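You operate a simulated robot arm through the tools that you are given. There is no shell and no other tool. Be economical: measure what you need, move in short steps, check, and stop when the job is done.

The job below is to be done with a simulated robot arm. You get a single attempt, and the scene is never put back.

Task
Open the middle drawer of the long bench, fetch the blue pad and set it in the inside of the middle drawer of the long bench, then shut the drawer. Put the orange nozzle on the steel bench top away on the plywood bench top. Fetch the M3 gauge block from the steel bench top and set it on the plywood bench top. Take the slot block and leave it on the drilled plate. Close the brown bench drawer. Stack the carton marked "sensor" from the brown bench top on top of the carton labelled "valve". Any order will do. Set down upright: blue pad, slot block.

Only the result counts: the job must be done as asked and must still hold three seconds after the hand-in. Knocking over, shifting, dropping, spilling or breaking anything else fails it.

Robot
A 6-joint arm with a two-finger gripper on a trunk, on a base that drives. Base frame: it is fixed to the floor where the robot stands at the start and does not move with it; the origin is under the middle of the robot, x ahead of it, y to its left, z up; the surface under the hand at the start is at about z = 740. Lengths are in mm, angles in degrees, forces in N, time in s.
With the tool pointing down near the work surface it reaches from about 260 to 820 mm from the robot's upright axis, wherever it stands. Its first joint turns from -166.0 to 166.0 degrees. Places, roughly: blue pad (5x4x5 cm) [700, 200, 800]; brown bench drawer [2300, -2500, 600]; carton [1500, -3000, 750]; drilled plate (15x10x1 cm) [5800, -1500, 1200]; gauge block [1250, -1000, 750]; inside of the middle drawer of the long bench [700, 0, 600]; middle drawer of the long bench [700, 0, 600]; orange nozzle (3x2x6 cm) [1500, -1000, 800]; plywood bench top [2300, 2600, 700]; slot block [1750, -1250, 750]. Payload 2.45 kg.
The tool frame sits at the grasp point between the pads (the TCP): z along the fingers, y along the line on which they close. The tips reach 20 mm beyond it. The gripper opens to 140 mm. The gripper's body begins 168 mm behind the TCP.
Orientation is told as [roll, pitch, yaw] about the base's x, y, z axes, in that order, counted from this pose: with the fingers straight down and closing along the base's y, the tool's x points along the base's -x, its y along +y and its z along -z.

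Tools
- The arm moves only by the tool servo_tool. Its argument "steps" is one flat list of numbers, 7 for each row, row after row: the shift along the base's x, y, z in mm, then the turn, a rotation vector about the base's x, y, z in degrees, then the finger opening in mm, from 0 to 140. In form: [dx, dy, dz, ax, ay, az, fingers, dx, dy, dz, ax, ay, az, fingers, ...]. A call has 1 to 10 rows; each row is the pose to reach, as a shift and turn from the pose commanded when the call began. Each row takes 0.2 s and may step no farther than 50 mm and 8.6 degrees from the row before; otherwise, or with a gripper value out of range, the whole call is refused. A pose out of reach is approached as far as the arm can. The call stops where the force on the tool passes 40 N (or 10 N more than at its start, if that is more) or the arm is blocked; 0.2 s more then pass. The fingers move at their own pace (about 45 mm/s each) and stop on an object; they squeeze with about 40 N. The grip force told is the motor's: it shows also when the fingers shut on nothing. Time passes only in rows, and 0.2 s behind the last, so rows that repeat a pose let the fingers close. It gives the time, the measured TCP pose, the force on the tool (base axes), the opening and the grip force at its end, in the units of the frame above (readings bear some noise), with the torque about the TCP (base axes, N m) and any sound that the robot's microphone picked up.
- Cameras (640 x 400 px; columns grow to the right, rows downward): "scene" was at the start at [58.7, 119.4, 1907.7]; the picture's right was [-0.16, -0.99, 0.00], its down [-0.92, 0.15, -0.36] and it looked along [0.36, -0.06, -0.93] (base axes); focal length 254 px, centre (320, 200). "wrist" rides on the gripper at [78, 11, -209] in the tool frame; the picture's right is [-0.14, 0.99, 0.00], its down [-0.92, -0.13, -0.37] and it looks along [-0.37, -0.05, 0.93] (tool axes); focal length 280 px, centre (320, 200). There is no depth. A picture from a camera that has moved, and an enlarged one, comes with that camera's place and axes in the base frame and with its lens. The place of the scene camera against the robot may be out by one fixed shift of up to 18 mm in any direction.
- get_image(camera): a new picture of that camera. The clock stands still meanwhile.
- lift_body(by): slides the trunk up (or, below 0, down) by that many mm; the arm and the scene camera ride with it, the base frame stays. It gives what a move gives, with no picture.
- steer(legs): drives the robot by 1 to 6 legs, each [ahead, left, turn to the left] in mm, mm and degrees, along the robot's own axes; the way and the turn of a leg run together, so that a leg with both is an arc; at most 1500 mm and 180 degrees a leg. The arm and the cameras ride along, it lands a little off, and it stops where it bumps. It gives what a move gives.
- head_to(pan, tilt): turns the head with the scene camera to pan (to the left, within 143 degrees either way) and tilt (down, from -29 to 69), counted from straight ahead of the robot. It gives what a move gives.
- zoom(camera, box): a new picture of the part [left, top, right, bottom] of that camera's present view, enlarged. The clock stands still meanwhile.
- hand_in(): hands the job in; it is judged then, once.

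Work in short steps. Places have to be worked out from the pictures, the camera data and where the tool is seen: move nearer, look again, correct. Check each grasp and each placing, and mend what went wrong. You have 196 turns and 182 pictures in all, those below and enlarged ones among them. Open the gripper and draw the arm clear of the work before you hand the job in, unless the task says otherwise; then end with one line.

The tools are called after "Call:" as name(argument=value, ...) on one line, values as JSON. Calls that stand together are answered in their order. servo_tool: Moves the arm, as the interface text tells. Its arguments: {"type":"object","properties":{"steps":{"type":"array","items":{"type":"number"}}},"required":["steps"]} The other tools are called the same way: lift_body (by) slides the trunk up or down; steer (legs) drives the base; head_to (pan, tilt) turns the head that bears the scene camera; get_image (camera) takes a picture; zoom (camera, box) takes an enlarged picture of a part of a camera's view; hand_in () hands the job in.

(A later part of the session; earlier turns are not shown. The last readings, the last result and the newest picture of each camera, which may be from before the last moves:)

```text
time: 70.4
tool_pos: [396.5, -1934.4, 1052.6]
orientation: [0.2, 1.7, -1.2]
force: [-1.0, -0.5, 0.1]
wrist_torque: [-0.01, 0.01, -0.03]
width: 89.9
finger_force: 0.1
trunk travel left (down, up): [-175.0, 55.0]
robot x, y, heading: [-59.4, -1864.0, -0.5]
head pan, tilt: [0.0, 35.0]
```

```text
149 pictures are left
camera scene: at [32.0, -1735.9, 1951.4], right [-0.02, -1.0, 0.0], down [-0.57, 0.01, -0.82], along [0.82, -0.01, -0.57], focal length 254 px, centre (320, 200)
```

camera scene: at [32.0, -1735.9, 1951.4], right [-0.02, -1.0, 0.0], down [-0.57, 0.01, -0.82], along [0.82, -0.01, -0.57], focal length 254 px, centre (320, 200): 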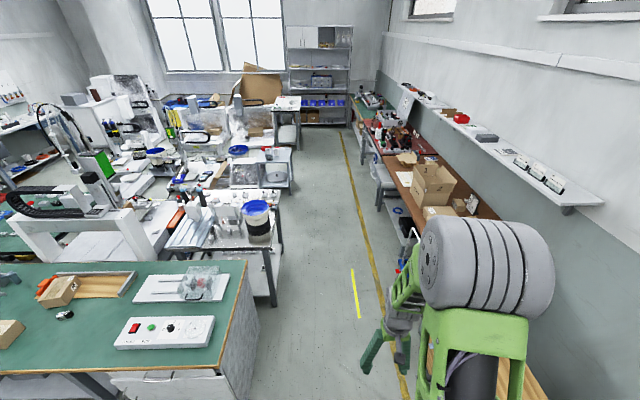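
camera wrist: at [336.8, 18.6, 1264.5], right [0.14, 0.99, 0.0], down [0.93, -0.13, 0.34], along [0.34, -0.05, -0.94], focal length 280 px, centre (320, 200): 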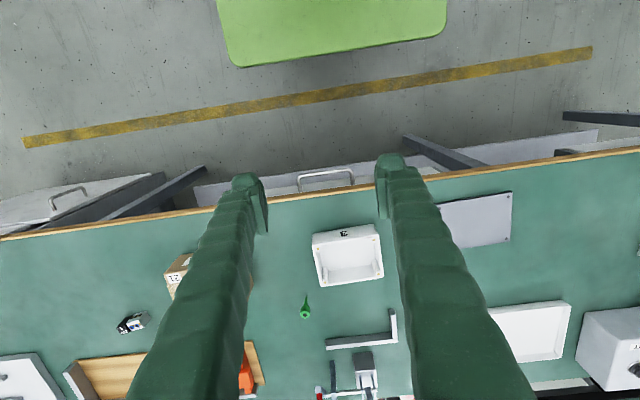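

The aisle is clear. I drive ahead along it to x≈1400 and turn left to face the steel bench.

Call:
steer(legs=[[1450, -70, 0], [0, 0, 90]])

Call:
head_to(pan=0, tilt=45)

Call:
get_image(camera="scene")

```text
time: 81.2
tool_pos: [1419.1, -1521.5, 1052.2]
orientation: [0.0, 1.6, 87.3]
force: [-1.1, 0.6, 0.2]
wrist_torque: [0.01, -0.02, -0.01]
width: 90.2
finger_force: 0.0
trunk travel left (down, up): [-175.0, 55.0]
robot x, y, heading: [1334.6, -1980.5, 87.5]
head pan, tilt: [0.0, 35.0]
```

```text
time: 82.0
tool_pos: [1419.2, -1521.3, 1053.9]
orientation: [0.0, 1.7, 87.3]
force: [-0.9, 0.3, -0.1]
wrist_torque: [-0.03, 0.0, 0.01]
width: 90.1
finger_force: 0.1
trunk travel left (down, up): [-175.0, 55.0]
robot x, y, heading: [1335.1, -1978.0, 87.7]
head pan, tilt: [0.0, 45.0]
```

```text
148 pictures are left
camera scene: at [1193.3, -1891.4, 1936.6], right [1.0, -0.04, 0.0], down [-0.03, -0.71, -0.71], along [0.03, 0.71, -0.71], focal length 254 px, centre (320, 200)
```

scene: 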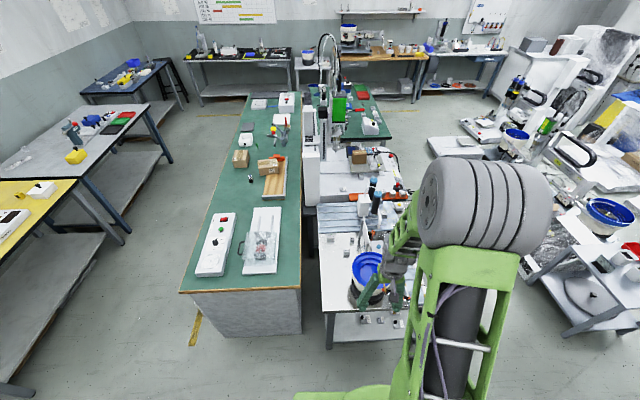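

I zoom in on the steel bench surface.

Call:
zoom(camera="scene", box=[300, 190, 460, 350])

Call:
get_image(camera="wrist")

```text
2.50 times, centred on (380, 270) of scene
camera zoom: at [1193.3, -1891.4, 1936.6], right [1.0, -0.04, 0.0], down [-0.03, -0.71, -0.71], along [0.03, 0.71, -0.71], focal length 634 px, centre (170, 25)
```

zoom: 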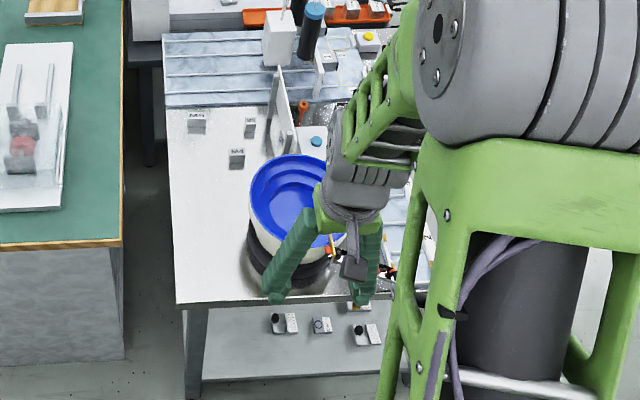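

```text
146 pictures are left
camera wrist: at [1403.9, -1592.1, 1264.1], right [-0.98, 0.18, 0.0], down [0.17, 0.92, 0.34], along [0.06, 0.34, -0.94], focal length 280 px, centre (320, 200)
```

wrist: 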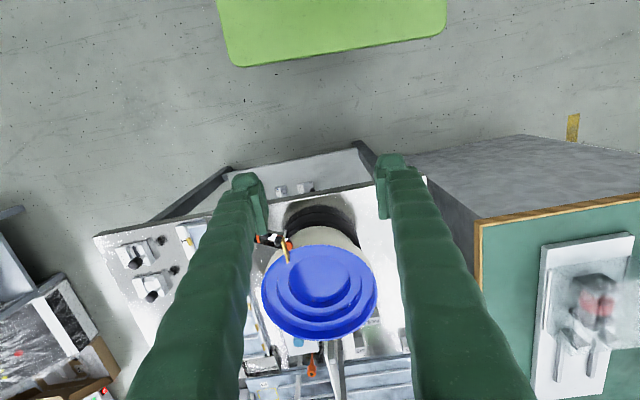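

The M-blocks are on the left part of the steel top near [1290–1410, −1030…−1120], and the orange nozzle near [1530,−1020]. I drive closer and reach over to look from above.

Call:
steer(legs=[[150, 0, 2.5]])

Call:
servo_tool(steps=[-10, 45, 0, 0, 0, 0, 90, -20, 90, 0, 0, 0, 0, 90, -30, 135, 0, 0, 0, 0, 90, -40, 180, 0, 0, 0, 0, 90, -50, 225, 0, 0, 0, 0, 90, -60, 255, 0, 0, 0, 0, 90, -60, 255, 0, 0, 0, 0, 90])

Call:
get_image(camera="wrist")

Call:
get_image(camera="scene")

```text
time: 83.3
tool_pos: [1401.2, -1368.5, 1051.3]
orientation: [0.1, 1.8, 89.7]
force: [-0.1, 1.0, 0.3]
wrist_torque: [-0.08, -0.02, -0.03]
width: 90.2
finger_force: 0.0
trunk travel left (down, up): [-175.0, 55.0]
robot x, y, heading: [1339.1, -1826.7, 90.5]
head pan, tilt: [0.0, 45.0]
```

```text
time: 84.9
tool_pos: [1341.8, -1114.8, 1055.0]
orientation: [0.1, 1.6, 89.8]
force: [-0.1, 0.0, -0.2]
wrist_torque: [-0.01, -0.01, -0.02]
width: 90.2
finger_force: 0.0
trunk travel left (down, up): [-175.0, 55.0]
robot x, y, heading: [1337.7, -1827.1, 90.2]
head pan, tilt: [0.0, 45.0]
```

```text
145 pictures are left
camera wrist: at [1330.4, -1187.9, 1265.7], right [-0.99, 0.14, 0.0], down [0.13, 0.93, 0.34], along [0.05, 0.34, -0.94], focal length 280 px, centre (320, 200)
```

wrist: 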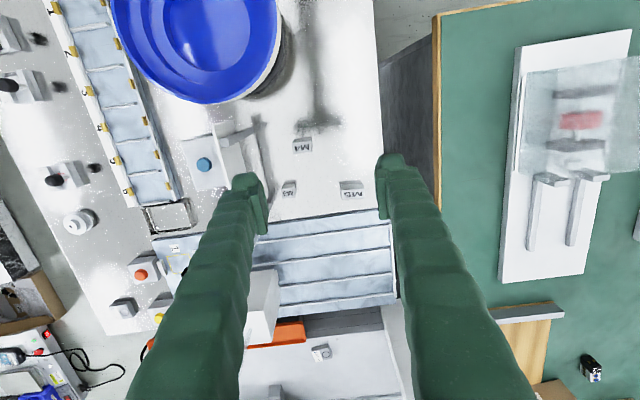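

```text
144 pictures are left
camera scene: at [1191.8, -1749.4, 1936.6], right [1.0, 0.0, 0.0], down [0.0, -0.71, -0.71], along [0.0, 0.71, -0.71], focal length 254 px, centre (320, 200)
```

scene: 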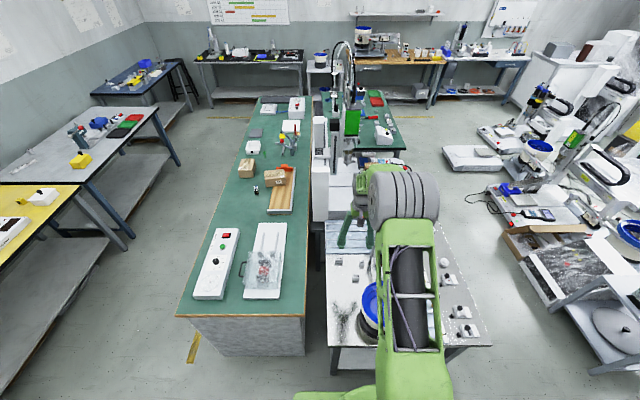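

Call:
zoom(camera="wrist", box=[230, 100, 400, 206])

Call:
zoom(camera="wrist", box=[0, 0, 250, 350])

```text
3.76 times, centred on (315, 153) of wrist
camera zoom: at [1330.4, -1187.9, 1265.7], right [-0.99, 0.14, 0.0], down [0.13, 0.93, 0.34], along [0.05, 0.34, -0.94], focal length 1056 px, centre (339, 377)
```

zoom: 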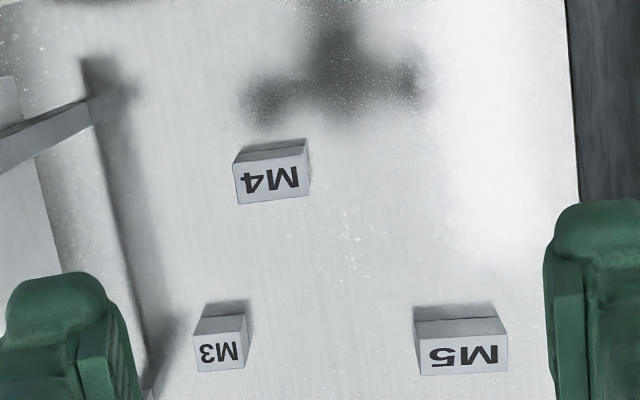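

```text
1.14 times, centred on (125, 175) of wrist
camera zoom: at [1330.4, -1187.9, 1265.7], right [-0.99, 0.14, 0.0], down [0.13, 0.93, 0.34], along [0.05, 0.34, -0.94], focal length 320 px, centre (543, 229)
```

zoom: 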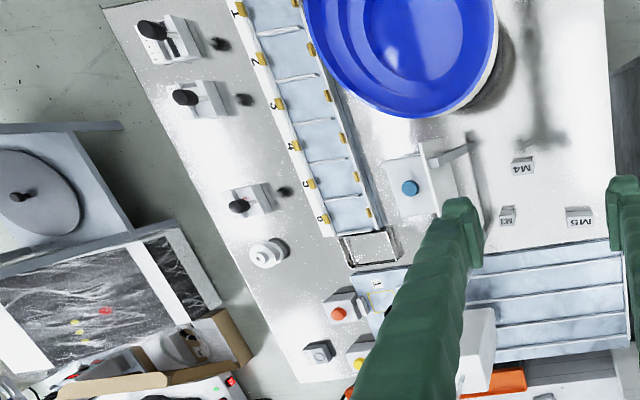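

M3 is at about [1414,−1026], with a fence on its right side, so I'll close the fingers along y. I drive 30 mm nearer and turn the tool by −90°.

Call:
steer(legs=[[30, 0, 0]])

Call:
servo_tool(steps=[6, 5, 0, 0, 0, -8.2, 70, 12, 10, 0, 0, 0, -16.4, 70, 18, 15, 0, 0, 0, -24.6, 70, 24, 20, 0, 0, 0, -32.8, 70, 30, 25, 0, 0, 0, -41, 70, 36, 30, 0, 0, 0, -49.2, 70])

Call:
servo_tool(steps=[6, 5, -20, 0, 0, -8.2, 70, 12, 10, -40, 0, 0, -16.4, 70, 18, 15, -60, 0, 0, -24.6, 70, 24, 20, -80, 0, 0, -32.8, 70, 30, 25, -100, 0, 0, -40.6, 70, 30, 25, -120, 0, 0, -40.6, 70, 30, 25, -120, 0, 0, -40.6, 70])

Call:
get_image(camera="wrist")

```text
time: 85.8
tool_pos: [1342.9, -1086.6, 1052.8]
orientation: [0.1, 1.6, 89.8]
force: [0.4, -0.4, -1.3]
wrist_torque: [-0.11, 0.01, 0.0]
width: 90.0
finger_force: 0.1
trunk travel left (down, up): [-175.0, 55.0]
robot x, y, heading: [1337.5, -1796.9, 90.1]
head pan, tilt: [0.0, 45.0]
```

```text
time: 87.2
tool_pos: [1379.1, -1056.4, 1053.8]
orientation: [0.2, 1.7, 40.5]
force: [0.2, -0.7, -0.5]
wrist_torque: [0.02, 0.01, 0.01]
width: 70.0
finger_force: 0.0
trunk travel left (down, up): [-175.0, 55.0]
robot x, y, heading: [1337.8, -1798.6, 90.2]
head pan, tilt: [0.0, 45.0]
```

```text
time: 88.8
tool_pos: [1408.1, -1033.8, 933.9]
orientation: [0.1, 1.6, -0.1]
force: [0.4, -0.4, 0.2]
wrist_torque: [-0.01, 0.0, 0.02]
width: 69.9
finger_force: 0.1
trunk travel left (down, up): [-175.0, 55.0]
robot x, y, heading: [1335.6, -1801.0, 90.0]
head pan, tilt: [0.0, 45.0]
```

```text
141 pictures are left
camera wrist: at [1334.6, -1022.7, 1144.9], right [0.14, 0.99, 0.0], down [0.93, -0.13, 0.34], along [0.34, -0.05, -0.94], focal length 280 px, centre (320, 200)
```

wrist: 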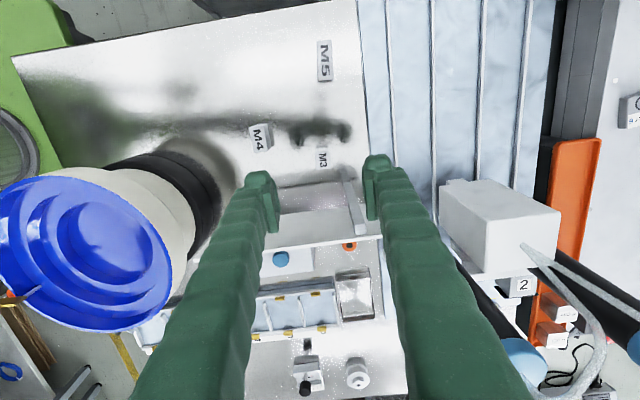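

M3 shows at about [1414,−1032]. One zoom for its angle and size.

Call:
zoom(camera="wrist", box=[250, 100, 410, 250])

```text
2.67 times, centred on (330, 175) of wrist
camera zoom: at [1334.6, -1022.7, 1144.9], right [0.14, 0.99, 0.0], down [0.93, -0.13, 0.34], along [0.34, -0.05, -0.94], focal length 748 px, centre (293, 267)
```

zoom: 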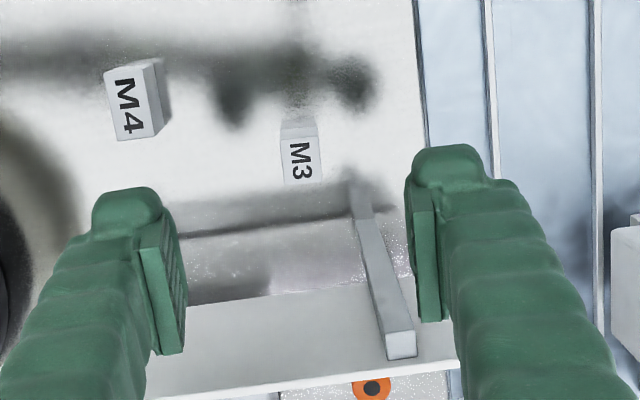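

M3's top is at z≈773 and a thin tall post stands just beyond it at about [1438,−1003]. I'll tilt the tool 12° so the gripper body leans away from the post, narrow the fingers to 44 mm, and descend partway.

Call:
servo_tool(steps=[-2, 1, 0, 0, -6, 0, 44, -4, 2, 0, 0, -12, 0, 44, -4, 2, -40, 0, -12, 0, 44, -4, 2, -80, 0, -12, 0, 44, -4, 2, -110, 0, -12, 0, 44, -4, 2, -110, 0, -12, 0, 44])

Call:
zoom(camera="wrist", box=[210, 100, 430, 260])

```text
time: 90.2
tool_pos: [1404.8, -1033.1, 823.4]
orientation: [0.3, -10.4, 0.0]
force: [-0.4, -1.3, -0.1]
wrist_torque: [0.0, -0.03, 0.03]
width: 43.9
finger_force: 0.1
trunk travel left (down, up): [-175.0, 55.0]
robot x, y, heading: [1339.9, -1803.2, 90.3]
head pan, tilt: [0.0, 45.0]
```

```text
2.50 times, centred on (320, 180) of wrist
camera zoom: at [1289.5, -1022.4, 1014.5], right [0.14, 0.99, 0.03], down [0.84, -0.13, 0.53], along [0.53, -0.05, -0.85], focal length 701 px, centre (320, 250)
```

zoom: 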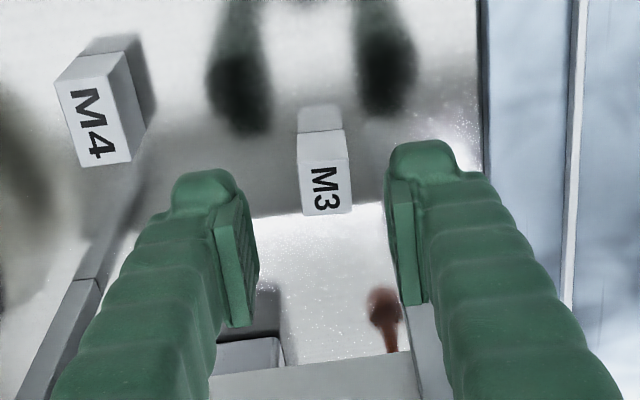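

The block is well centred between the fingers. I descend and close on it.

Call:
servo_tool(steps=[0, 2, -20, 0, 0, 0, 44, 0, 2, -40, 0, 0, 0, 44, 0, 2, -53, 0, 0, 0, 44, 0, 2, -53, 0, 0, 0, 44, 0, 2, -53, 0, 0, 0, 10, 0, 2, -53, 0, 0, 0, 10, 0, 2, -53, 0, 0, 0, 10])

Call:
zoom(camera="wrist", box=[210, 100, 430, 260])

```text
time: 91.8
tool_pos: [1402.7, -1031.0, 770.0]
orientation: [0.1, -10.4, 0.0]
force: [0.5, 0.3, -0.3]
wrist_torque: [0.0, 0.04, -0.03]
width: 18.8
finger_force: 35.4
trunk travel left (down, up): [-175.0, 55.0]
robot x, y, heading: [1340.8, -1800.1, 90.3]
head pan, tilt: [0.0, 45.0]
```

```text
2.50 times, centred on (320, 180) of wrist
camera zoom: at [1287.3, -1019.0, 962.2], right [0.14, 0.99, 0.03], down [0.84, -0.13, 0.53], along [0.53, -0.05, -0.85], focal length 701 px, centre (320, 250)
```

zoom: 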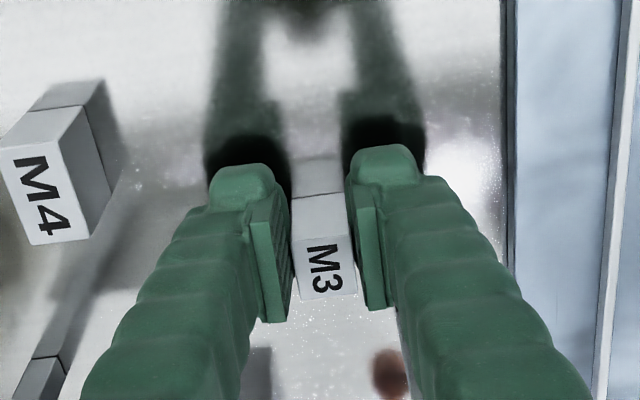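

M3 is held. I lift straight up, then draw back over the aisle side.

Call:
servo_tool(steps=[0, 0, 20, 0, 0, 0, 10, 0, 0, 65, 0, 0, 0, 10, 0, 0, 110, 0, 0, 0, 10, 0, 0, 155, 0, 0, 0, 10, 0, 0, 200, 0, 0, 0, 10, 0, 0, 245, 0, 0, 0, 10, 0, -20, 285, 0, 6, 0, 10, 0, -65, 290, 0, 10, 0, 10, 0, -112, 290, 0, 10, 0, 10, 0, -160, 290, 0, 10, 0, 10])

Call:
servo_tool(steps=[-5, -48, 0, 0, 0, 0, 10, -10, -96, 0, 0, 0, 0, 10, -15, -144, 0, 0, 0, 0, 10, -20, -192, 0, 0, 0, 0, 10, -25, -240, 0, 0, 0, 0, 10])

Call:
head_to(pan=-60, tilt=35)

Call:
get_image(camera="scene")

Call:
get_image(camera="wrist")

```text
time: 94.0
tool_pos: [1406.2, -1188.1, 1060.8]
orientation: [0.2, -0.5, 0.1]
force: [-0.1, 0.1, -0.9]
wrist_torque: [0.03, 0.0, 0.03]
width: 18.4
finger_force: 40.1
trunk travel left (down, up): [-175.0, 55.0]
robot x, y, heading: [1342.9, -1801.7, 90.1]
head pan, tilt: [0.0, 45.0]
```

```text
time: 95.2
tool_pos: [1380.2, -1426.0, 1060.6]
orientation: [0.0, -0.5, 0.0]
force: [1.0, -0.7, -2.3]
wrist_torque: [0.03, 0.03, 0.05]
width: 18.7
finger_force: 39.7
trunk travel left (down, up): [-175.0, 55.0]
robot x, y, heading: [1337.6, -1796.7, 90.2]
head pan, tilt: [0.0, 45.0]
```

```text
time: 96.5
tool_pos: [1381.1, -1424.1, 1060.2]
orientation: [0.1, -0.4, 0.1]
force: [0.1, 0.9, -0.6]
wrist_torque: [0.0, 0.02, -0.02]
width: 18.5
finger_force: 40.5
trunk travel left (down, up): [-175.0, 55.0]
robot x, y, heading: [1339.7, -1798.1, 90.3]
head pan, tilt: [-60.0, 35.0]
```

```text
137 pictures are left
camera scene: at [1268.1, -1756.7, 1951.3], right [0.5, -0.86, 0.0], down [-0.5, -0.29, -0.82], along [0.71, 0.41, -0.57], focal length 254 px, centre (320, 200)
```

scene: 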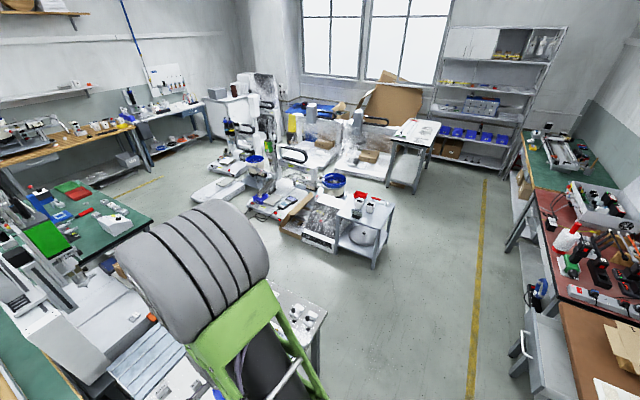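

```text
136 pictures are left
camera wrist: at [1299.6, -1412.7, 1269.4], right [0.14, 0.99, 0.0], down [0.92, -0.13, 0.37], along [0.37, -0.05, -0.93], focal length 280 px, centre (320, 200)
```

wrist: 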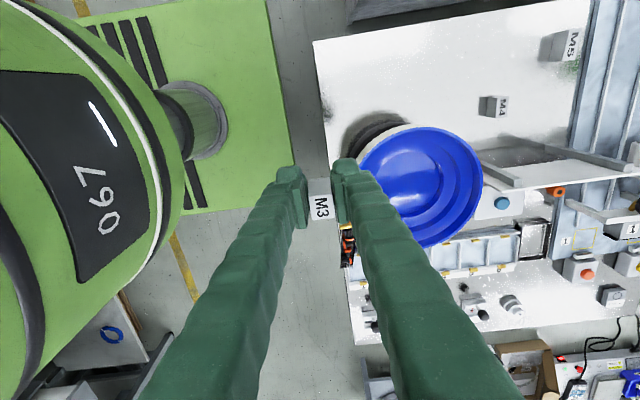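

M3 is held firmly. There's an open corridor around x≈2400 toward the plywood bench. I back up slightly, shift right to x≈2400 and look along it.

Call:
steer(legs=[[-110, 0, 0], [0, -1060, 0]])

Call:
head_to(pan=0, tilt=30)

Call:
get_image(camera="scene")

```text
time: 106.7
tool_pos: [2420.7, -1540.9, 1059.6]
orientation: [0.1, -0.4, -1.0]
force: [0.3, 1.0, -1.9]
wrist_torque: [0.01, 0.05, -0.01]
width: 18.7
finger_force: 40.0
trunk travel left (down, up): [-175.0, 55.0]
robot x, y, heading: [2375.9, -1912.0, 89.0]
head pan, tilt: [-60.0, 35.0]
```

```text
time: 108.0
tool_pos: [2421.0, -1540.2, 1061.0]
orientation: [0.0, -0.4, -1.0]
force: [0.1, -0.1, -1.8]
wrist_torque: [0.02, 0.03, -0.01]
width: 18.7
finger_force: 40.2
trunk travel left (down, up): [-175.0, 55.0]
robot x, y, heading: [2372.8, -1915.2, 89.2]
head pan, tilt: [0.0, 30.0]
```

```text
135 pictures are left
camera scene: at [2228.0, -1823.7, 1959.1], right [1.0, -0.01, 0.0], down [-0.01, -0.5, -0.87], along [0.01, 0.87, -0.5], focal length 254 px, centre (320, 200)
```

scene: 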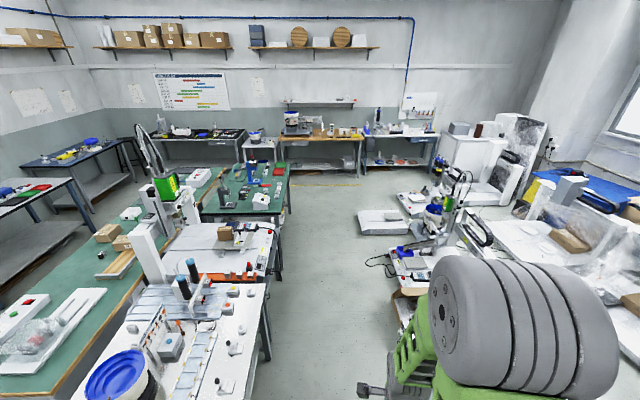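

The corridor runs between x≈1965 and x≈2740. I straighten the heading, centre on x≈2350 and drive ahead in pieces.

Call:
steer(legs=[[0, 22, 0.9], [1400, 0, 0]])

Call:
get_image(camera="scene")

```text
time: 115.6
tool_pos: [2379.5, -94.6, 1060.9]
orientation: [0.0, -0.5, 0.6]
force: [-0.2, -0.5, -0.4]
wrist_torque: [0.0, 0.0, -0.01]
width: 18.6
finger_force: 39.9
trunk travel left (down, up): [-175.0, 55.0]
robot x, y, heading: [2339.7, -470.3, 90.8]
head pan, tilt: [0.0, 30.0]
```

```text
134 pictures are left
camera scene: at [2192.9, -381.7, 1959.1], right [1.0, 0.01, 0.0], down [0.01, -0.5, -0.87], along [-0.01, 0.87, -0.5], focal length 254 px, centre (320, 200)
```

scene: 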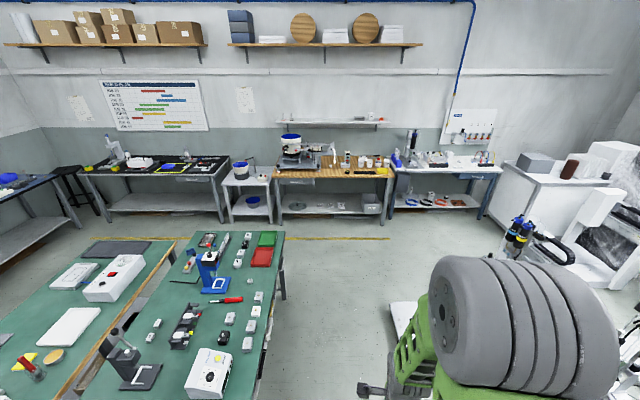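

The plywood bench front edge is near y≈2227. I continue up to y≈1650.

Call:
steer(legs=[[1400, 0, -0.8], [700, 0, 0]])

Call:
head_to(pan=0, tilt=45)

Call:
get_image(camera="scene")

```text
time: 126.0
tool_pos: [2391.8, 1991.0, 1059.7]
orientation: [0.1, -0.4, -0.5]
force: [0.7, 0.3, -0.4]
wrist_torque: [-0.03, 0.02, 0.02]
width: 18.5
finger_force: 40.0
trunk travel left (down, up): [-175.0, 55.0]
robot x, y, heading: [2347.4, 1613.0, 89.7]
head pan, tilt: [0.0, 30.0]
```

```text
time: 126.7
tool_pos: [2391.3, 1991.6, 1060.2]
orientation: [0.0, -0.4, -0.6]
force: [-0.3, 0.2, -1.3]
wrist_torque: [0.01, 0.01, -0.01]
width: 18.6
finger_force: 40.1
trunk travel left (down, up): [-175.0, 55.0]
robot x, y, heading: [2347.9, 1616.8, 89.9]
head pan, tilt: [0.0, 45.0]
```

```text
133 pictures are left
camera scene: at [2199.9, 1697.4, 1936.6], right [1.0, 0.0, 0.0], down [0.0, -0.71, -0.71], along [0.0, 0.71, -0.71], focal length 254 px, centre (320, 200)
```

scene: 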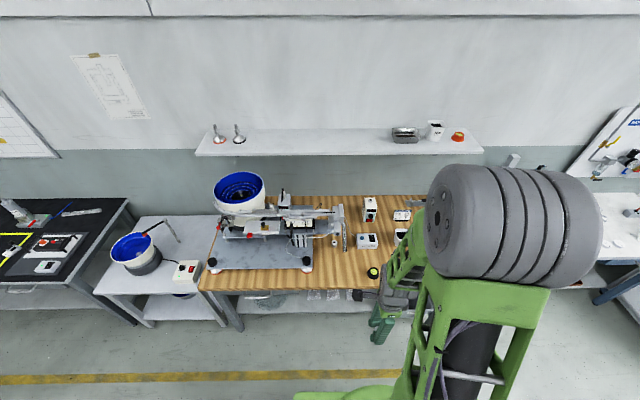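

There is free plywood around x≈2220–2420, y≈2290–2420. I zoom in to check.

Call:
zoom(camera="scene", box=[290, 190, 450, 300])

Call:
get_image(camera="wrist")

```text
3.64 times, centred on (370, 245) of scene
camera zoom: at [2199.9, 1697.4, 1936.6], right [1.0, 0.0, 0.0], down [0.0, -0.71, -0.71], along [0.0, 0.71, -0.71], focal length 923 px, centre (138, 36)
```

zoom: 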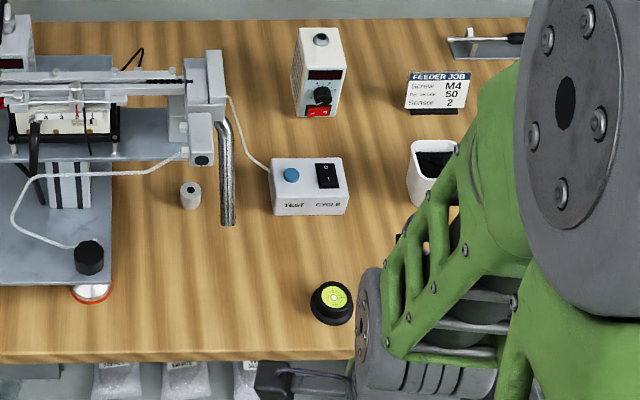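

```text
131 pictures are left
camera wrist: at [2310.2, 2003.2, 1269.4], right [0.15, 0.99, 0.0], down [0.92, -0.14, 0.37], along [0.37, -0.05, -0.93], focal length 280 px, centre (320, 200)
```

wrist: 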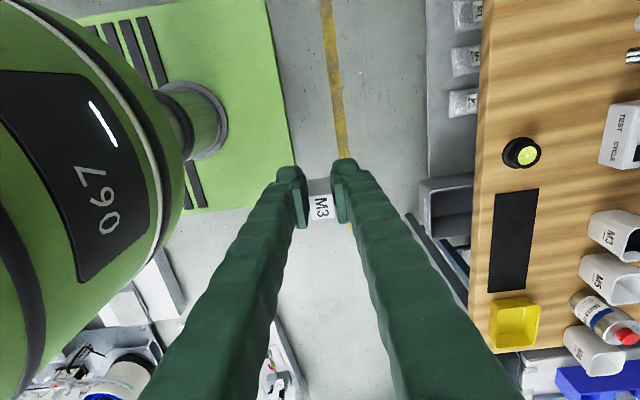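

The free patch is good; I'll set M3 at about [2270,2370]. I drive ahead 180 mm and move above that spot, tilting back to the pick angle.

Call:
steer(legs=[[180, 0, 0]])

Call:
servo_tool(steps=[-17, 29, -20, 0, 0, 0, 10, -34, 58, -40, 0, 0, 0, 10, -51, 87, -70, 0, 0, 0, 10, -68, 116, -100, 0, 0, 0, 10, -85, 145, -130, 0, -4, 0, 10, -102, 174, -160, 0, -7, 0, 10, -122, 199, -190, 0, -10, 0, 10, -122, 199, -215, 0, -10, 0, 10, -122, 199, -215, 0, -10, 0, 10])

Call:
get_image(camera="wrist")

```text
time: 128.2
tool_pos: [2393.3, 2167.9, 1060.5]
orientation: [-0.1, -0.4, -0.6]
force: [-1.0, 0.1, -1.0]
wrist_torque: [-0.01, -0.01, 0.0]
width: 18.8
finger_force: 40.1
trunk travel left (down, up): [-175.0, 55.0]
robot x, y, heading: [2346.1, 1791.5, 89.7]
head pan, tilt: [0.0, 45.0]
```

```text
time: 130.2
tool_pos: [2269.7, 2365.3, 842.8]
orientation: [0.1, -10.4, -0.7]
force: [0.1, -0.2, -1.2]
wrist_torque: [-0.02, 0.03, 0.02]
width: 18.7
finger_force: 39.9
trunk travel left (down, up): [-175.0, 55.0]
robot x, y, heading: [2345.3, 1793.7, 89.8]
head pan, tilt: [0.0, 45.0]
```

```text
130 pictures are left
camera wrist: at [2153.2, 2378.2, 1035.7], right [0.15, 0.99, 0.03], down [0.84, -0.14, 0.53], along [0.53, -0.05, -0.85], focal length 280 px, centre (320, 200)
```

wrist: 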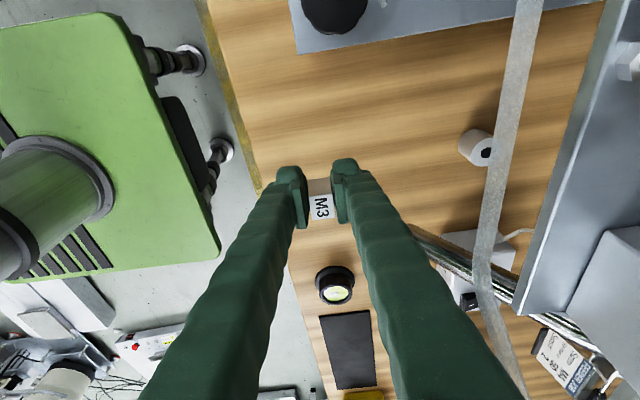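

The spot under M3 is clear plywood. I lower until contact.

Call:
servo_tool(steps=[0, 0, -25, 0, 0, 0, 10, 0, 0, -50, 0, 0, 0, 10, 0, 0, -62, 0, 0, 0, 10, 0, 0, -67, 0, 0, 0, 10, 0, 0, -72, 0, 0, 0, 10, 0, 0, -76, 0, 0, 0, 10, 0, 0, -80, 0, 0, 0, 10, 0, 0, -84, 0, 0, 0, 10, 0, 0, -88, 0, 0, 0, 10, 0, 0, -92, 0, 0, 0, 10])

```text
time: 132.2
tool_pos: [2270.1, 2368.1, 761.9]
orientation: [0.2, -10.4, -0.6]
force: [-0.4, -7.4, 24.1]
wrist_torque: [-0.21, 0.01, -0.01]
width: 18.6
finger_force: 40.0
trunk travel left (down, up): [-175.0, 55.0]
robot x, y, heading: [2348.3, 1793.4, 89.4]
head pan, tilt: [0.0, 45.0]
stopped in row 9: the force on the tool passed its limit at 52 N (the readings are from after the stop); the commanded pose is now the measured one
```

M3 touched down at z≈762. I open and lift away.

Call:
servo_tool(steps=[0, 0, 1, 0, 0, 0, 10, 0, 0, 1, 0, 0, 0, 50, 0, 0, 1, 0, 0, 0, 50, 0, 0, 1, 0, 0, 0, 50, 0, 0, 30, 0, 0, 0, 50, 0, 0, 70, 0, 0, 0, 50, 0, 0, 115, 0, 0, 0, 50, 0, 0, 160, 0, 5, 0, 50, 0, -10, 205, 0, 10, 0, 50])

Call:
servo_tool(steps=[15, -45, 15, 0, 0, 0, 60, 30, -90, 30, 0, 0, 0, 60, 45, -135, 45, 0, 0, 0, 60, 60, -170, 60, 0, 0, 0, 60, 75, -190, 90, 0, 0, 0, 60])

Call:
zoom(camera="scene", box=[260, 220, 460, 345])

```text
time: 134.2
tool_pos: [2277.0, 2357.6, 963.2]
orientation: [0.1, -0.3, -0.6]
force: [0.1, 0.7, -0.2]
wrist_torque: [0.03, 0.02, 0.03]
width: 49.9
finger_force: 0.1
trunk travel left (down, up): [-175.0, 55.0]
robot x, y, heading: [2344.2, 1792.6, 89.5]
head pan, tilt: [0.0, 45.0]
```

```text
time: 135.4
tool_pos: [2348.1, 2168.7, 1054.8]
orientation: [-0.1, -0.4, -0.6]
force: [-0.3, -0.4, -0.7]
wrist_torque: [0.06, 0.04, -0.05]
width: 60.2
finger_force: 0.0
trunk travel left (down, up): [-175.0, 55.0]
robot x, y, heading: [2348.3, 1791.4, 89.3]
head pan, tilt: [0.0, 45.0]
```

```text
3.20 times, centred on (360, 282) of scene
camera zoom: at [2201.6, 1872.8, 1936.7], right [1.0, -0.01, 0.0], down [-0.01, -0.71, -0.71], along [0.01, 0.71, -0.71], focal length 812 px, centre (192, -64)
```

zoom: 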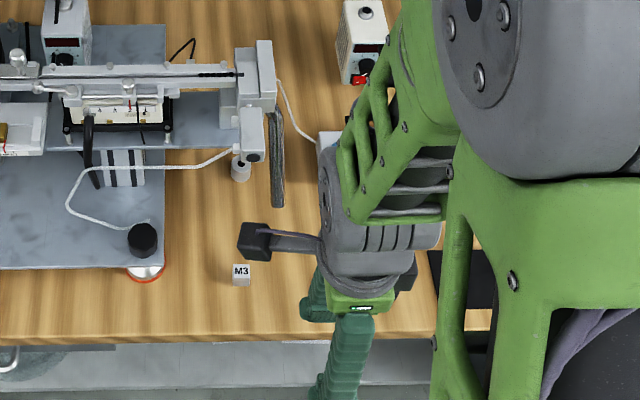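

M3 stands on the plywood. I drive back down the corridor for the nozzle.

Call:
steer(legs=[[-1300, 0, 0.6], [-1200, 0, 0]])

```text
time: 147.5
tool_pos: [2336.1, -304.3, 1053.0]
orientation: [-0.1, -0.4, -1.5]
force: [0.0, -1.1, -0.7]
wrist_torque: [0.01, -0.02, 0.01]
width: 60.1
finger_force: 0.1
trunk travel left (down, up): [-175.0, 55.0]
robot x, y, heading: [2332.5, -679.5, 88.6]
head pan, tilt: [0.0, 45.0]
```

I continue to y≈−1300, keep clear of the bench end, and turn to face the steel bench from its right end.

Call:
steer(legs=[[-600, -110, 1.4], [0, 0, 90]])

Call:
get_image(camera="scene")

```text
time: 154.7
tool_pos: [2058.6, -1262.5, 1053.4]
orientation: [-0.1, -0.4, 89.7]
force: [0.0, -0.2, -0.3]
wrist_torque: [0.01, -0.01, 0.02]
width: 60.0
finger_force: 0.1
trunk travel left (down, up): [-175.0, 55.0]
robot x, y, heading: [2435.3, -1259.4, 179.7]
head pan, tilt: [0.0, 45.0]
```

```text
128 pictures are left
camera scene: at [2337.9, -1412.2, 1936.5], right [0.0, 1.0, 0.0], down [0.71, 0.0, -0.71], along [-0.71, 0.0, -0.71], focal length 254 px, centre (320, 200)
```

scene: 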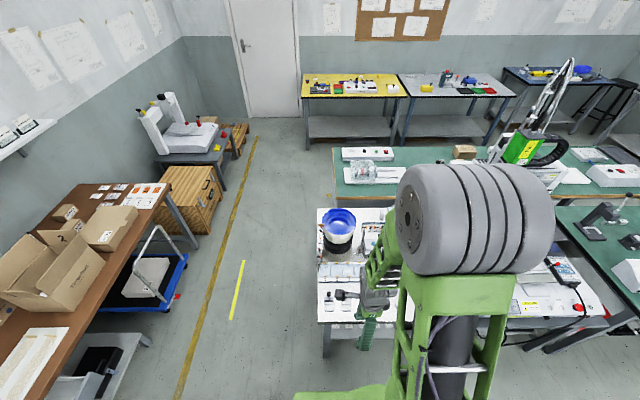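

I move up to the bench end and extend the arm over it to view the slot block and nozzle with the wrist camera.

Call:
steer(legs=[[125, 0, 0]])

Call:
servo_tool(steps=[-40, 20, 0, 0, 0, 0, 80, -80, 40, 0, 0, 0, 0, 80, -120, 60, 0, 0, 0, 0, 80, -160, 80, 0, 0, 0, 0, 80, -200, 100, 0, 0, 0, 0, 80, -240, 120, 0, 0, 0, 0, 80, -240, 120, 0, 0, 0, 0, 80])

Call:
get_image(camera="wrist")

Call:
get_image(camera="scene")

```text
time: 155.9
tool_pos: [1934.6, -1262.8, 1053.6]
orientation: [-0.2, -0.4, 89.7]
force: [-0.8, -0.6, 0.6]
wrist_torque: [0.01, -0.07, -0.02]
width: 60.3
finger_force: 0.1
trunk travel left (down, up): [-175.0, 55.0]
robot x, y, heading: [2312.2, -1257.8, 179.9]
head pan, tilt: [0.0, 45.0]
```

```text
time: 157.6
tool_pos: [1696.2, -1144.2, 1050.9]
orientation: [0.0, -0.4, 89.8]
force: [-0.8, 0.4, 0.0]
wrist_torque: [0.03, 0.0, -0.01]
width: 80.1
finger_force: 0.0
trunk travel left (down, up): [-175.0, 55.0]
robot x, y, heading: [2310.9, -1262.3, 179.8]
head pan, tilt: [0.0, 45.0]
```

```text
127 pictures are left
camera wrist: at [1683.1, -1223.8, 1260.2], right [-0.99, 0.14, 0.0], down [0.13, 0.92, 0.37], along [0.05, 0.37, -0.93], focal length 280 px, centre (320, 200)
```

wrist: 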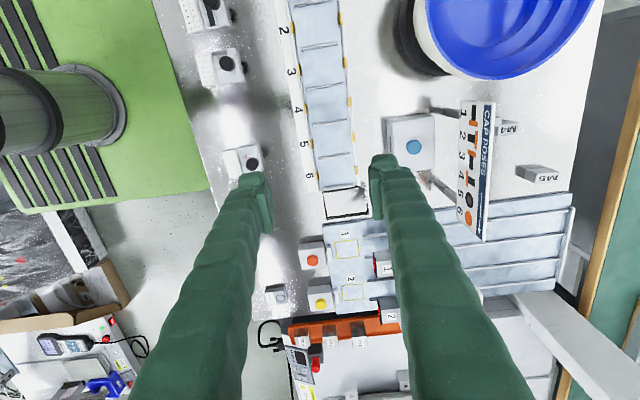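

```text
126 pictures are left
camera scene: at [2215.6, -1412.2, 1936.6], right [0.0, 1.0, 0.0], down [0.71, 0.0, -0.71], along [-0.71, 0.0, -0.71], focal length 254 px, centre (320, 200)
```

scene: 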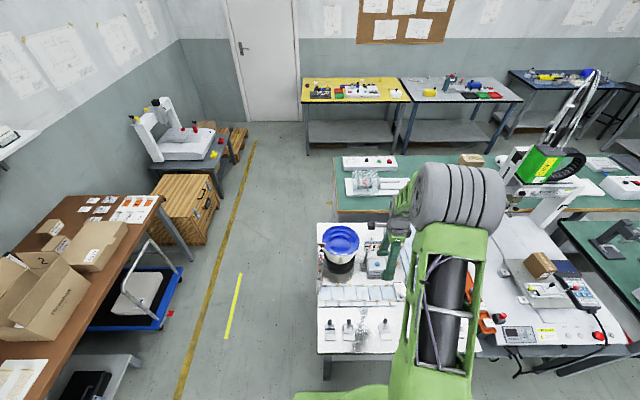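

I zoom in on these areas to find the nozzle and slot block.

Call:
zoom(camera="wrist", box=[350, 60, 590, 260])

Call:
zoom(camera="wrist", box=[160, 0, 380, 140])

Call:
zoom(camera="scene", box=[300, 210, 420, 360])

```text
2.00 times, centred on (470, 160) of wrist
camera zoom: at [1683.1, -1223.8, 1260.2], right [-0.99, 0.14, 0.0], down [0.13, 0.92, 0.37], along [0.05, 0.37, -0.93], focal length 561 px, centre (20, 280)
```

zoom: 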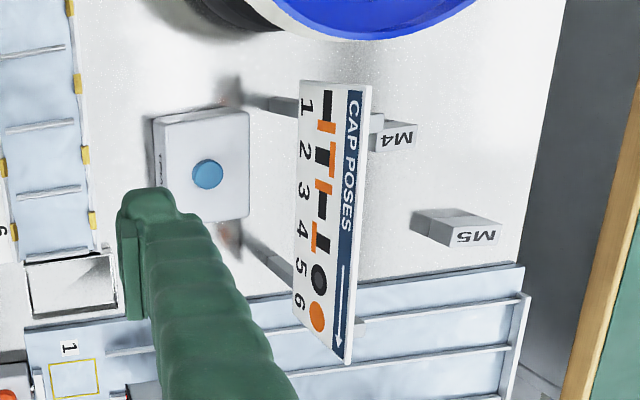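

```text
2.86 times, centred on (270, 70) of wrist
camera zoom: at [1683.1, -1223.8, 1260.2], right [-0.99, 0.14, 0.0], down [0.13, 0.92, 0.37], along [0.05, 0.37, -0.93], focal length 801 px, centre (463, 571)
```

zoom: 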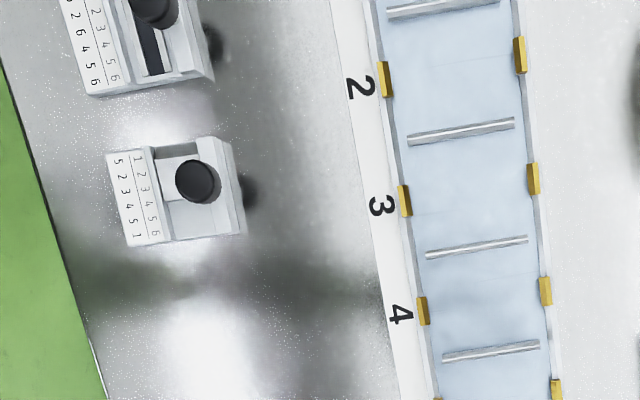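

```text
2.67 times, centred on (360, 285) of scene
camera zoom: at [2215.6, -1412.2, 1936.6], right [0.0, 1.0, 0.0], down [0.71, 0.0, -0.71], along [-0.71, 0.0, -0.71], focal length 677 px, centre (213, -27)
```

zoom: 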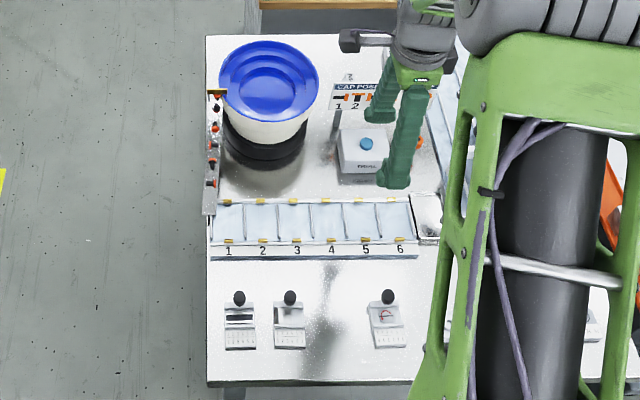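

The nozzle stands near [1521,−1011], hidden behind the finger; slotted blocks with black knobs stand along the near edge. I shift the base to y≈−1050 and move the tool to see the nozzle.

Call:
steer(legs=[[0, -200, 0]])

Call:
servo_tool(steps=[-20, -30, 0, 0, 0, 0, 80, -40, -60, 0, 0, 0, 0, 80, -60, -90, 0, 0, 0, 0, 80, -80, -120, 0, 0, 0, 0, 80, -80, -120, 0, 0, 0, 0, 80])

Call:
get_image(camera="wrist")

```text
time: 159.9
tool_pos: [1696.3, -950.5, 1050.3]
orientation: [-0.2, -0.5, 90.0]
force: [-0.7, -0.3, 1.0]
wrist_torque: [-0.02, 0.01, -0.04]
width: 80.0
finger_force: 0.0
trunk travel left (down, up): [-175.0, 55.0]
robot x, y, heading: [2311.4, -1067.2, -179.9]
head pan, tilt: [0.0, 45.0]
```

```text
time: 161.1
tool_pos: [1618.0, -1072.9, 1053.5]
orientation: [-0.1, -0.5, 89.9]
force: [-0.4, -0.4, -0.2]
wrist_torque: [0.0, 0.04, -0.02]
width: 80.0
finger_force: 0.0
trunk travel left (down, up): [-175.0, 55.0]
robot x, y, heading: [2316.0, -1064.0, -180.0]
head pan, tilt: [0.0, 45.0]
```

```text
122 pictures are left
camera wrist: at [1605.3, -1151.4, 1262.3], right [-0.99, 0.14, 0.0], down [0.13, 0.92, 0.37], along [0.05, 0.37, -0.93], focal length 280 px, centre (320, 200)
```

wrist: 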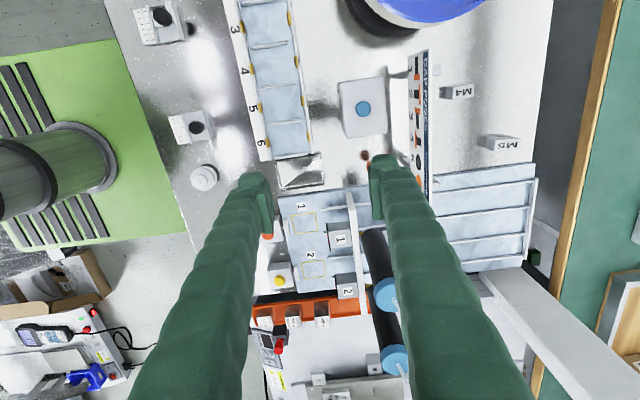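

The right finger hides it; I close the fingers to uncover it and zoom.

Call:
servo_tool(steps=[0, -15, 0, 0, 0, 0, 40, 0, -30, 0, 0, 0, 0, 10, 0, -30, 0, 0, 0, 0, 10, 0, -30, 0, 0, 0, 0, 10])

Call:
zoom(camera="wrist", box=[270, 80, 470, 230])

```text
time: 162.1
tool_pos: [1614.9, -1102.4, 1052.0]
orientation: [-0.1, -0.3, 89.9]
force: [-0.2, -0.4, 0.1]
wrist_torque: [0.02, 0.03, -0.05]
width: 10.0
finger_force: 0.0
trunk travel left (down, up): [-175.0, 55.0]
robot x, y, heading: [2311.9, -1069.0, -179.9]
head pan, tilt: [0.0, 45.0]
```

```text
2.67 times, centred on (370, 155) of wrist
camera zoom: at [1602.4, -1180.4, 1260.7], right [-0.99, 0.14, 0.0], down [0.13, 0.92, 0.37], along [0.05, 0.37, -0.93], focal length 748 px, centre (187, 320)
```

zoom: 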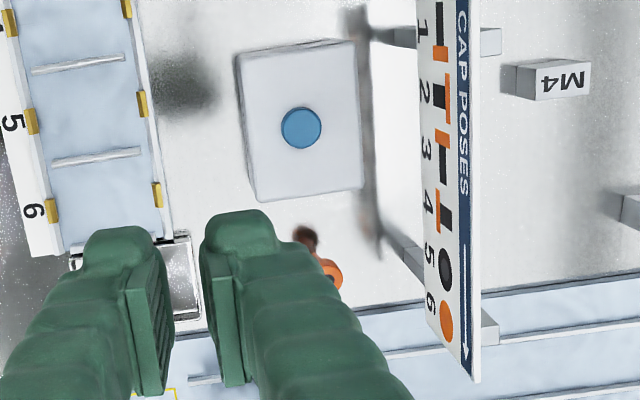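

The nozzle is near [1533,−1019]. I move above it with the fingers open, to see it between them.

Call:
servo_tool(steps=[-28, 25, 0, 0, 0, 0, 60, -56, 50, 0, 0, 0, 0, 90, -82, 78, -20, 0, 0, 0, 90, -82, 78, -50, 0, 0, 0, 90, -82, 78, -50, 0, 0, 0, 90])

Call:
get_image(camera="wrist")

Call:
zoom(camera="wrist", box=[220, 80, 420, 230])

```text
time: 163.3
tool_pos: [1532.7, -1022.2, 998.3]
orientation: [-0.1, -0.3, 89.9]
force: [0.7, -0.5, -0.3]
wrist_torque: [-0.02, 0.03, 0.0]
width: 90.2
finger_force: 0.2
trunk travel left (down, up): [-175.0, 55.0]
robot x, y, heading: [2313.5, -1064.8, -179.8]
head pan, tilt: [0.0, 45.0]
```

```text
120 pictures are left
camera wrist: at [1520.5, -1101.4, 1208.1], right [-0.99, 0.14, 0.0], down [0.13, 0.92, 0.37], along [0.05, 0.37, -0.93], focal length 280 px, centre (320, 200)
```

wrist: 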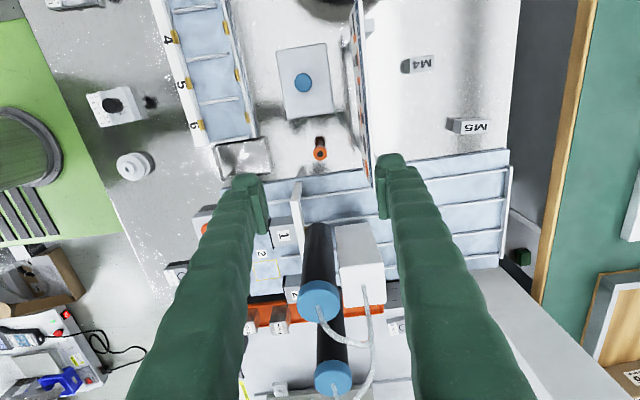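

```text
2.67 times, centred on (320, 155) of wrist
camera zoom: at [1520.5, -1101.4, 1208.1], right [-0.99, 0.14, 0.0], down [0.13, 0.92, 0.37], along [0.05, 0.37, -0.93], focal length 748 px, centre (320, 320)
```

zoom: 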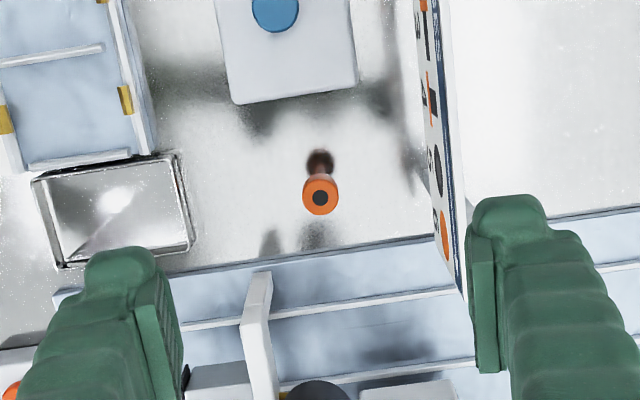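

The nozzle stands at about [1531,−1015]. The sign is tall on one side, so I turn the tool +90° to close along y, then come down partway.

Call:
servo_tool(steps=[0, 0, 0, 0, 0, 8.4, 70, 0, 1, 0, 0, 0, 16.8, 70, 0, 2, 0, 0, 0, 25.2, 70, 0, 3, 0, 0, 0, 33.6, 70, 0, 4, 0, 0, 0, 42, 70, 0, 5, 0, 0, 0, 50.4, 70, 0, 6, 0, 0, 0, 58.8, 70, 0, 7, 0, 0, 0, 67.2, 70, 0, 7, 0, 0, 0, 75.6, 70, 0, 7, 0, 0, 0, 84, 70])

Call:
servo_tool(steps=[0, 0, -30, 0, 0, 6, 60, 0, 0, -70, 0, 0, 6, 60, 0, 0, -110, 0, 0, 6, 60, 0, 0, -140, 0, 0, 6, 60, 0, 0, -140, 0, 0, 6, 60])

Call:
get_image(camera="wrist")

```text
time: 165.5
tool_pos: [1533.7, -1014.8, 1000.9]
orientation: [0.1, -0.5, 174.1]
force: [0.0, -0.2, 1.4]
wrist_torque: [-0.01, 0.02, -0.01]
width: 69.9
finger_force: 0.2
trunk travel left (down, up): [-175.0, 55.0]
robot x, y, heading: [2312.7, -1068.7, -179.9]
head pan, tilt: [0.0, 45.0]
```

```text
time: 166.7
tool_pos: [1532.7, -1015.0, 860.7]
orientation: [-0.1, -0.4, 179.9]
force: [1.0, 0.1, -0.5]
wrist_torque: [-0.01, -0.02, 0.01]
width: 60.3
finger_force: 0.1
trunk travel left (down, up): [-175.0, 55.0]
robot x, y, heading: [2314.9, -1063.8, -179.9]
head pan, tilt: [0.0, 45.0]
```

```text
118 pictures are left
camera wrist: at [1610.5, -1025.5, 1069.9], right [-0.14, -0.99, 0.0], down [-0.92, 0.13, 0.38], along [-0.37, 0.05, -0.93], focal length 280 px, centre (320, 200)
```

wrist: 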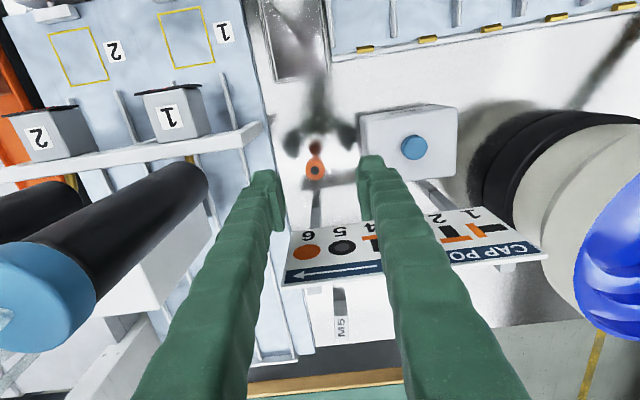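

The nozzle is centred between the fingers. I descend and grip it.

Call:
servo_tool(steps=[2, 4, -30, 0, 0, 0, 60, 2, 4, -60, 0, 0, 0, 60, 2, 4, -85, 0, 0, 0, 60, 2, 4, -85, 0, 0, 0, 60, 2, 4, -85, 0, 0, 0, 5, 2, 4, -85, 0, 0, 0, 5, 2, 4, -85, 0, 0, 0, 5, 2, 4, -85, 0, 0, 0, 5])

Call:
zoom(camera="wrist", box=[220, 80, 420, 230])

```text
time: 167.4
tool_pos: [1537.0, -1010.8, 797.2]
orientation: [-0.1, -0.1, -179.9]
force: [6.0, 1.6, 10.0]
wrist_torque: [-0.58, -0.19, 0.38]
width: 60.4
finger_force: 0.3
trunk travel left (down, up): [-175.0, 55.0]
robot x, y, heading: [2310.9, -1067.0, -180.1]
head pan, tilt: [0.0, 45.0]
stopped in row 3: the force on the tool passed its limit at 51 N (the readings are from after the stop); the commanded pose is now the measured one
```

```text
2.67 times, centred on (320, 155) of wrist
camera zoom: at [1613.9, -1020.8, 1007.0], right [-0.14, -0.99, 0.0], down [-0.92, 0.13, 0.37], along [-0.37, 0.05, -0.93], focal length 748 px, centre (320, 320)
```

zoom: 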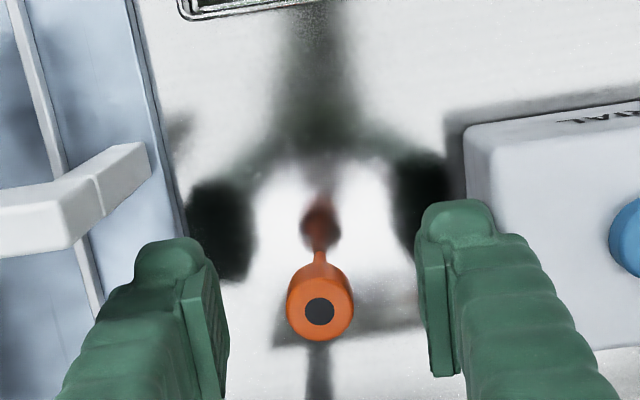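

A finger touched the white button box on the −y side. I back up, narrow the opening to 38 mm, and check before going down.

Call:
servo_tool(steps=[0, 0, 25, 0, 0, 0, 60, 0, 0, 40, 0, 0, 0, 38, 0, 0, 40, 0, 0, 0, 38, 0, 0, 40, 0, 0, 0, 38])

Call:
get_image(camera="wrist")

```text
time: 168.4
tool_pos: [1537.4, -1010.2, 836.8]
orientation: [0.0, -0.2, -180.0]
force: [-0.1, 0.7, 0.0]
wrist_torque: [0.01, 0.0, 0.03]
width: 38.1
finger_force: 0.0
trunk travel left (down, up): [-175.0, 55.0]
robot x, y, heading: [2313.8, -1064.1, -179.9]
head pan, tilt: [0.0, 45.0]
```

```text
116 pictures are left
camera wrist: at [1614.7, -1020.4, 1045.4], right [-0.14, -0.99, 0.0], down [-0.92, 0.13, 0.37], along [-0.37, 0.05, -0.93], focal length 280 px, centre (320, 200)
```

wrist: 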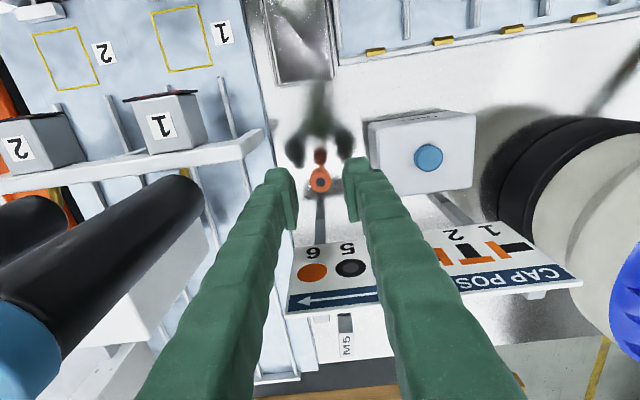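

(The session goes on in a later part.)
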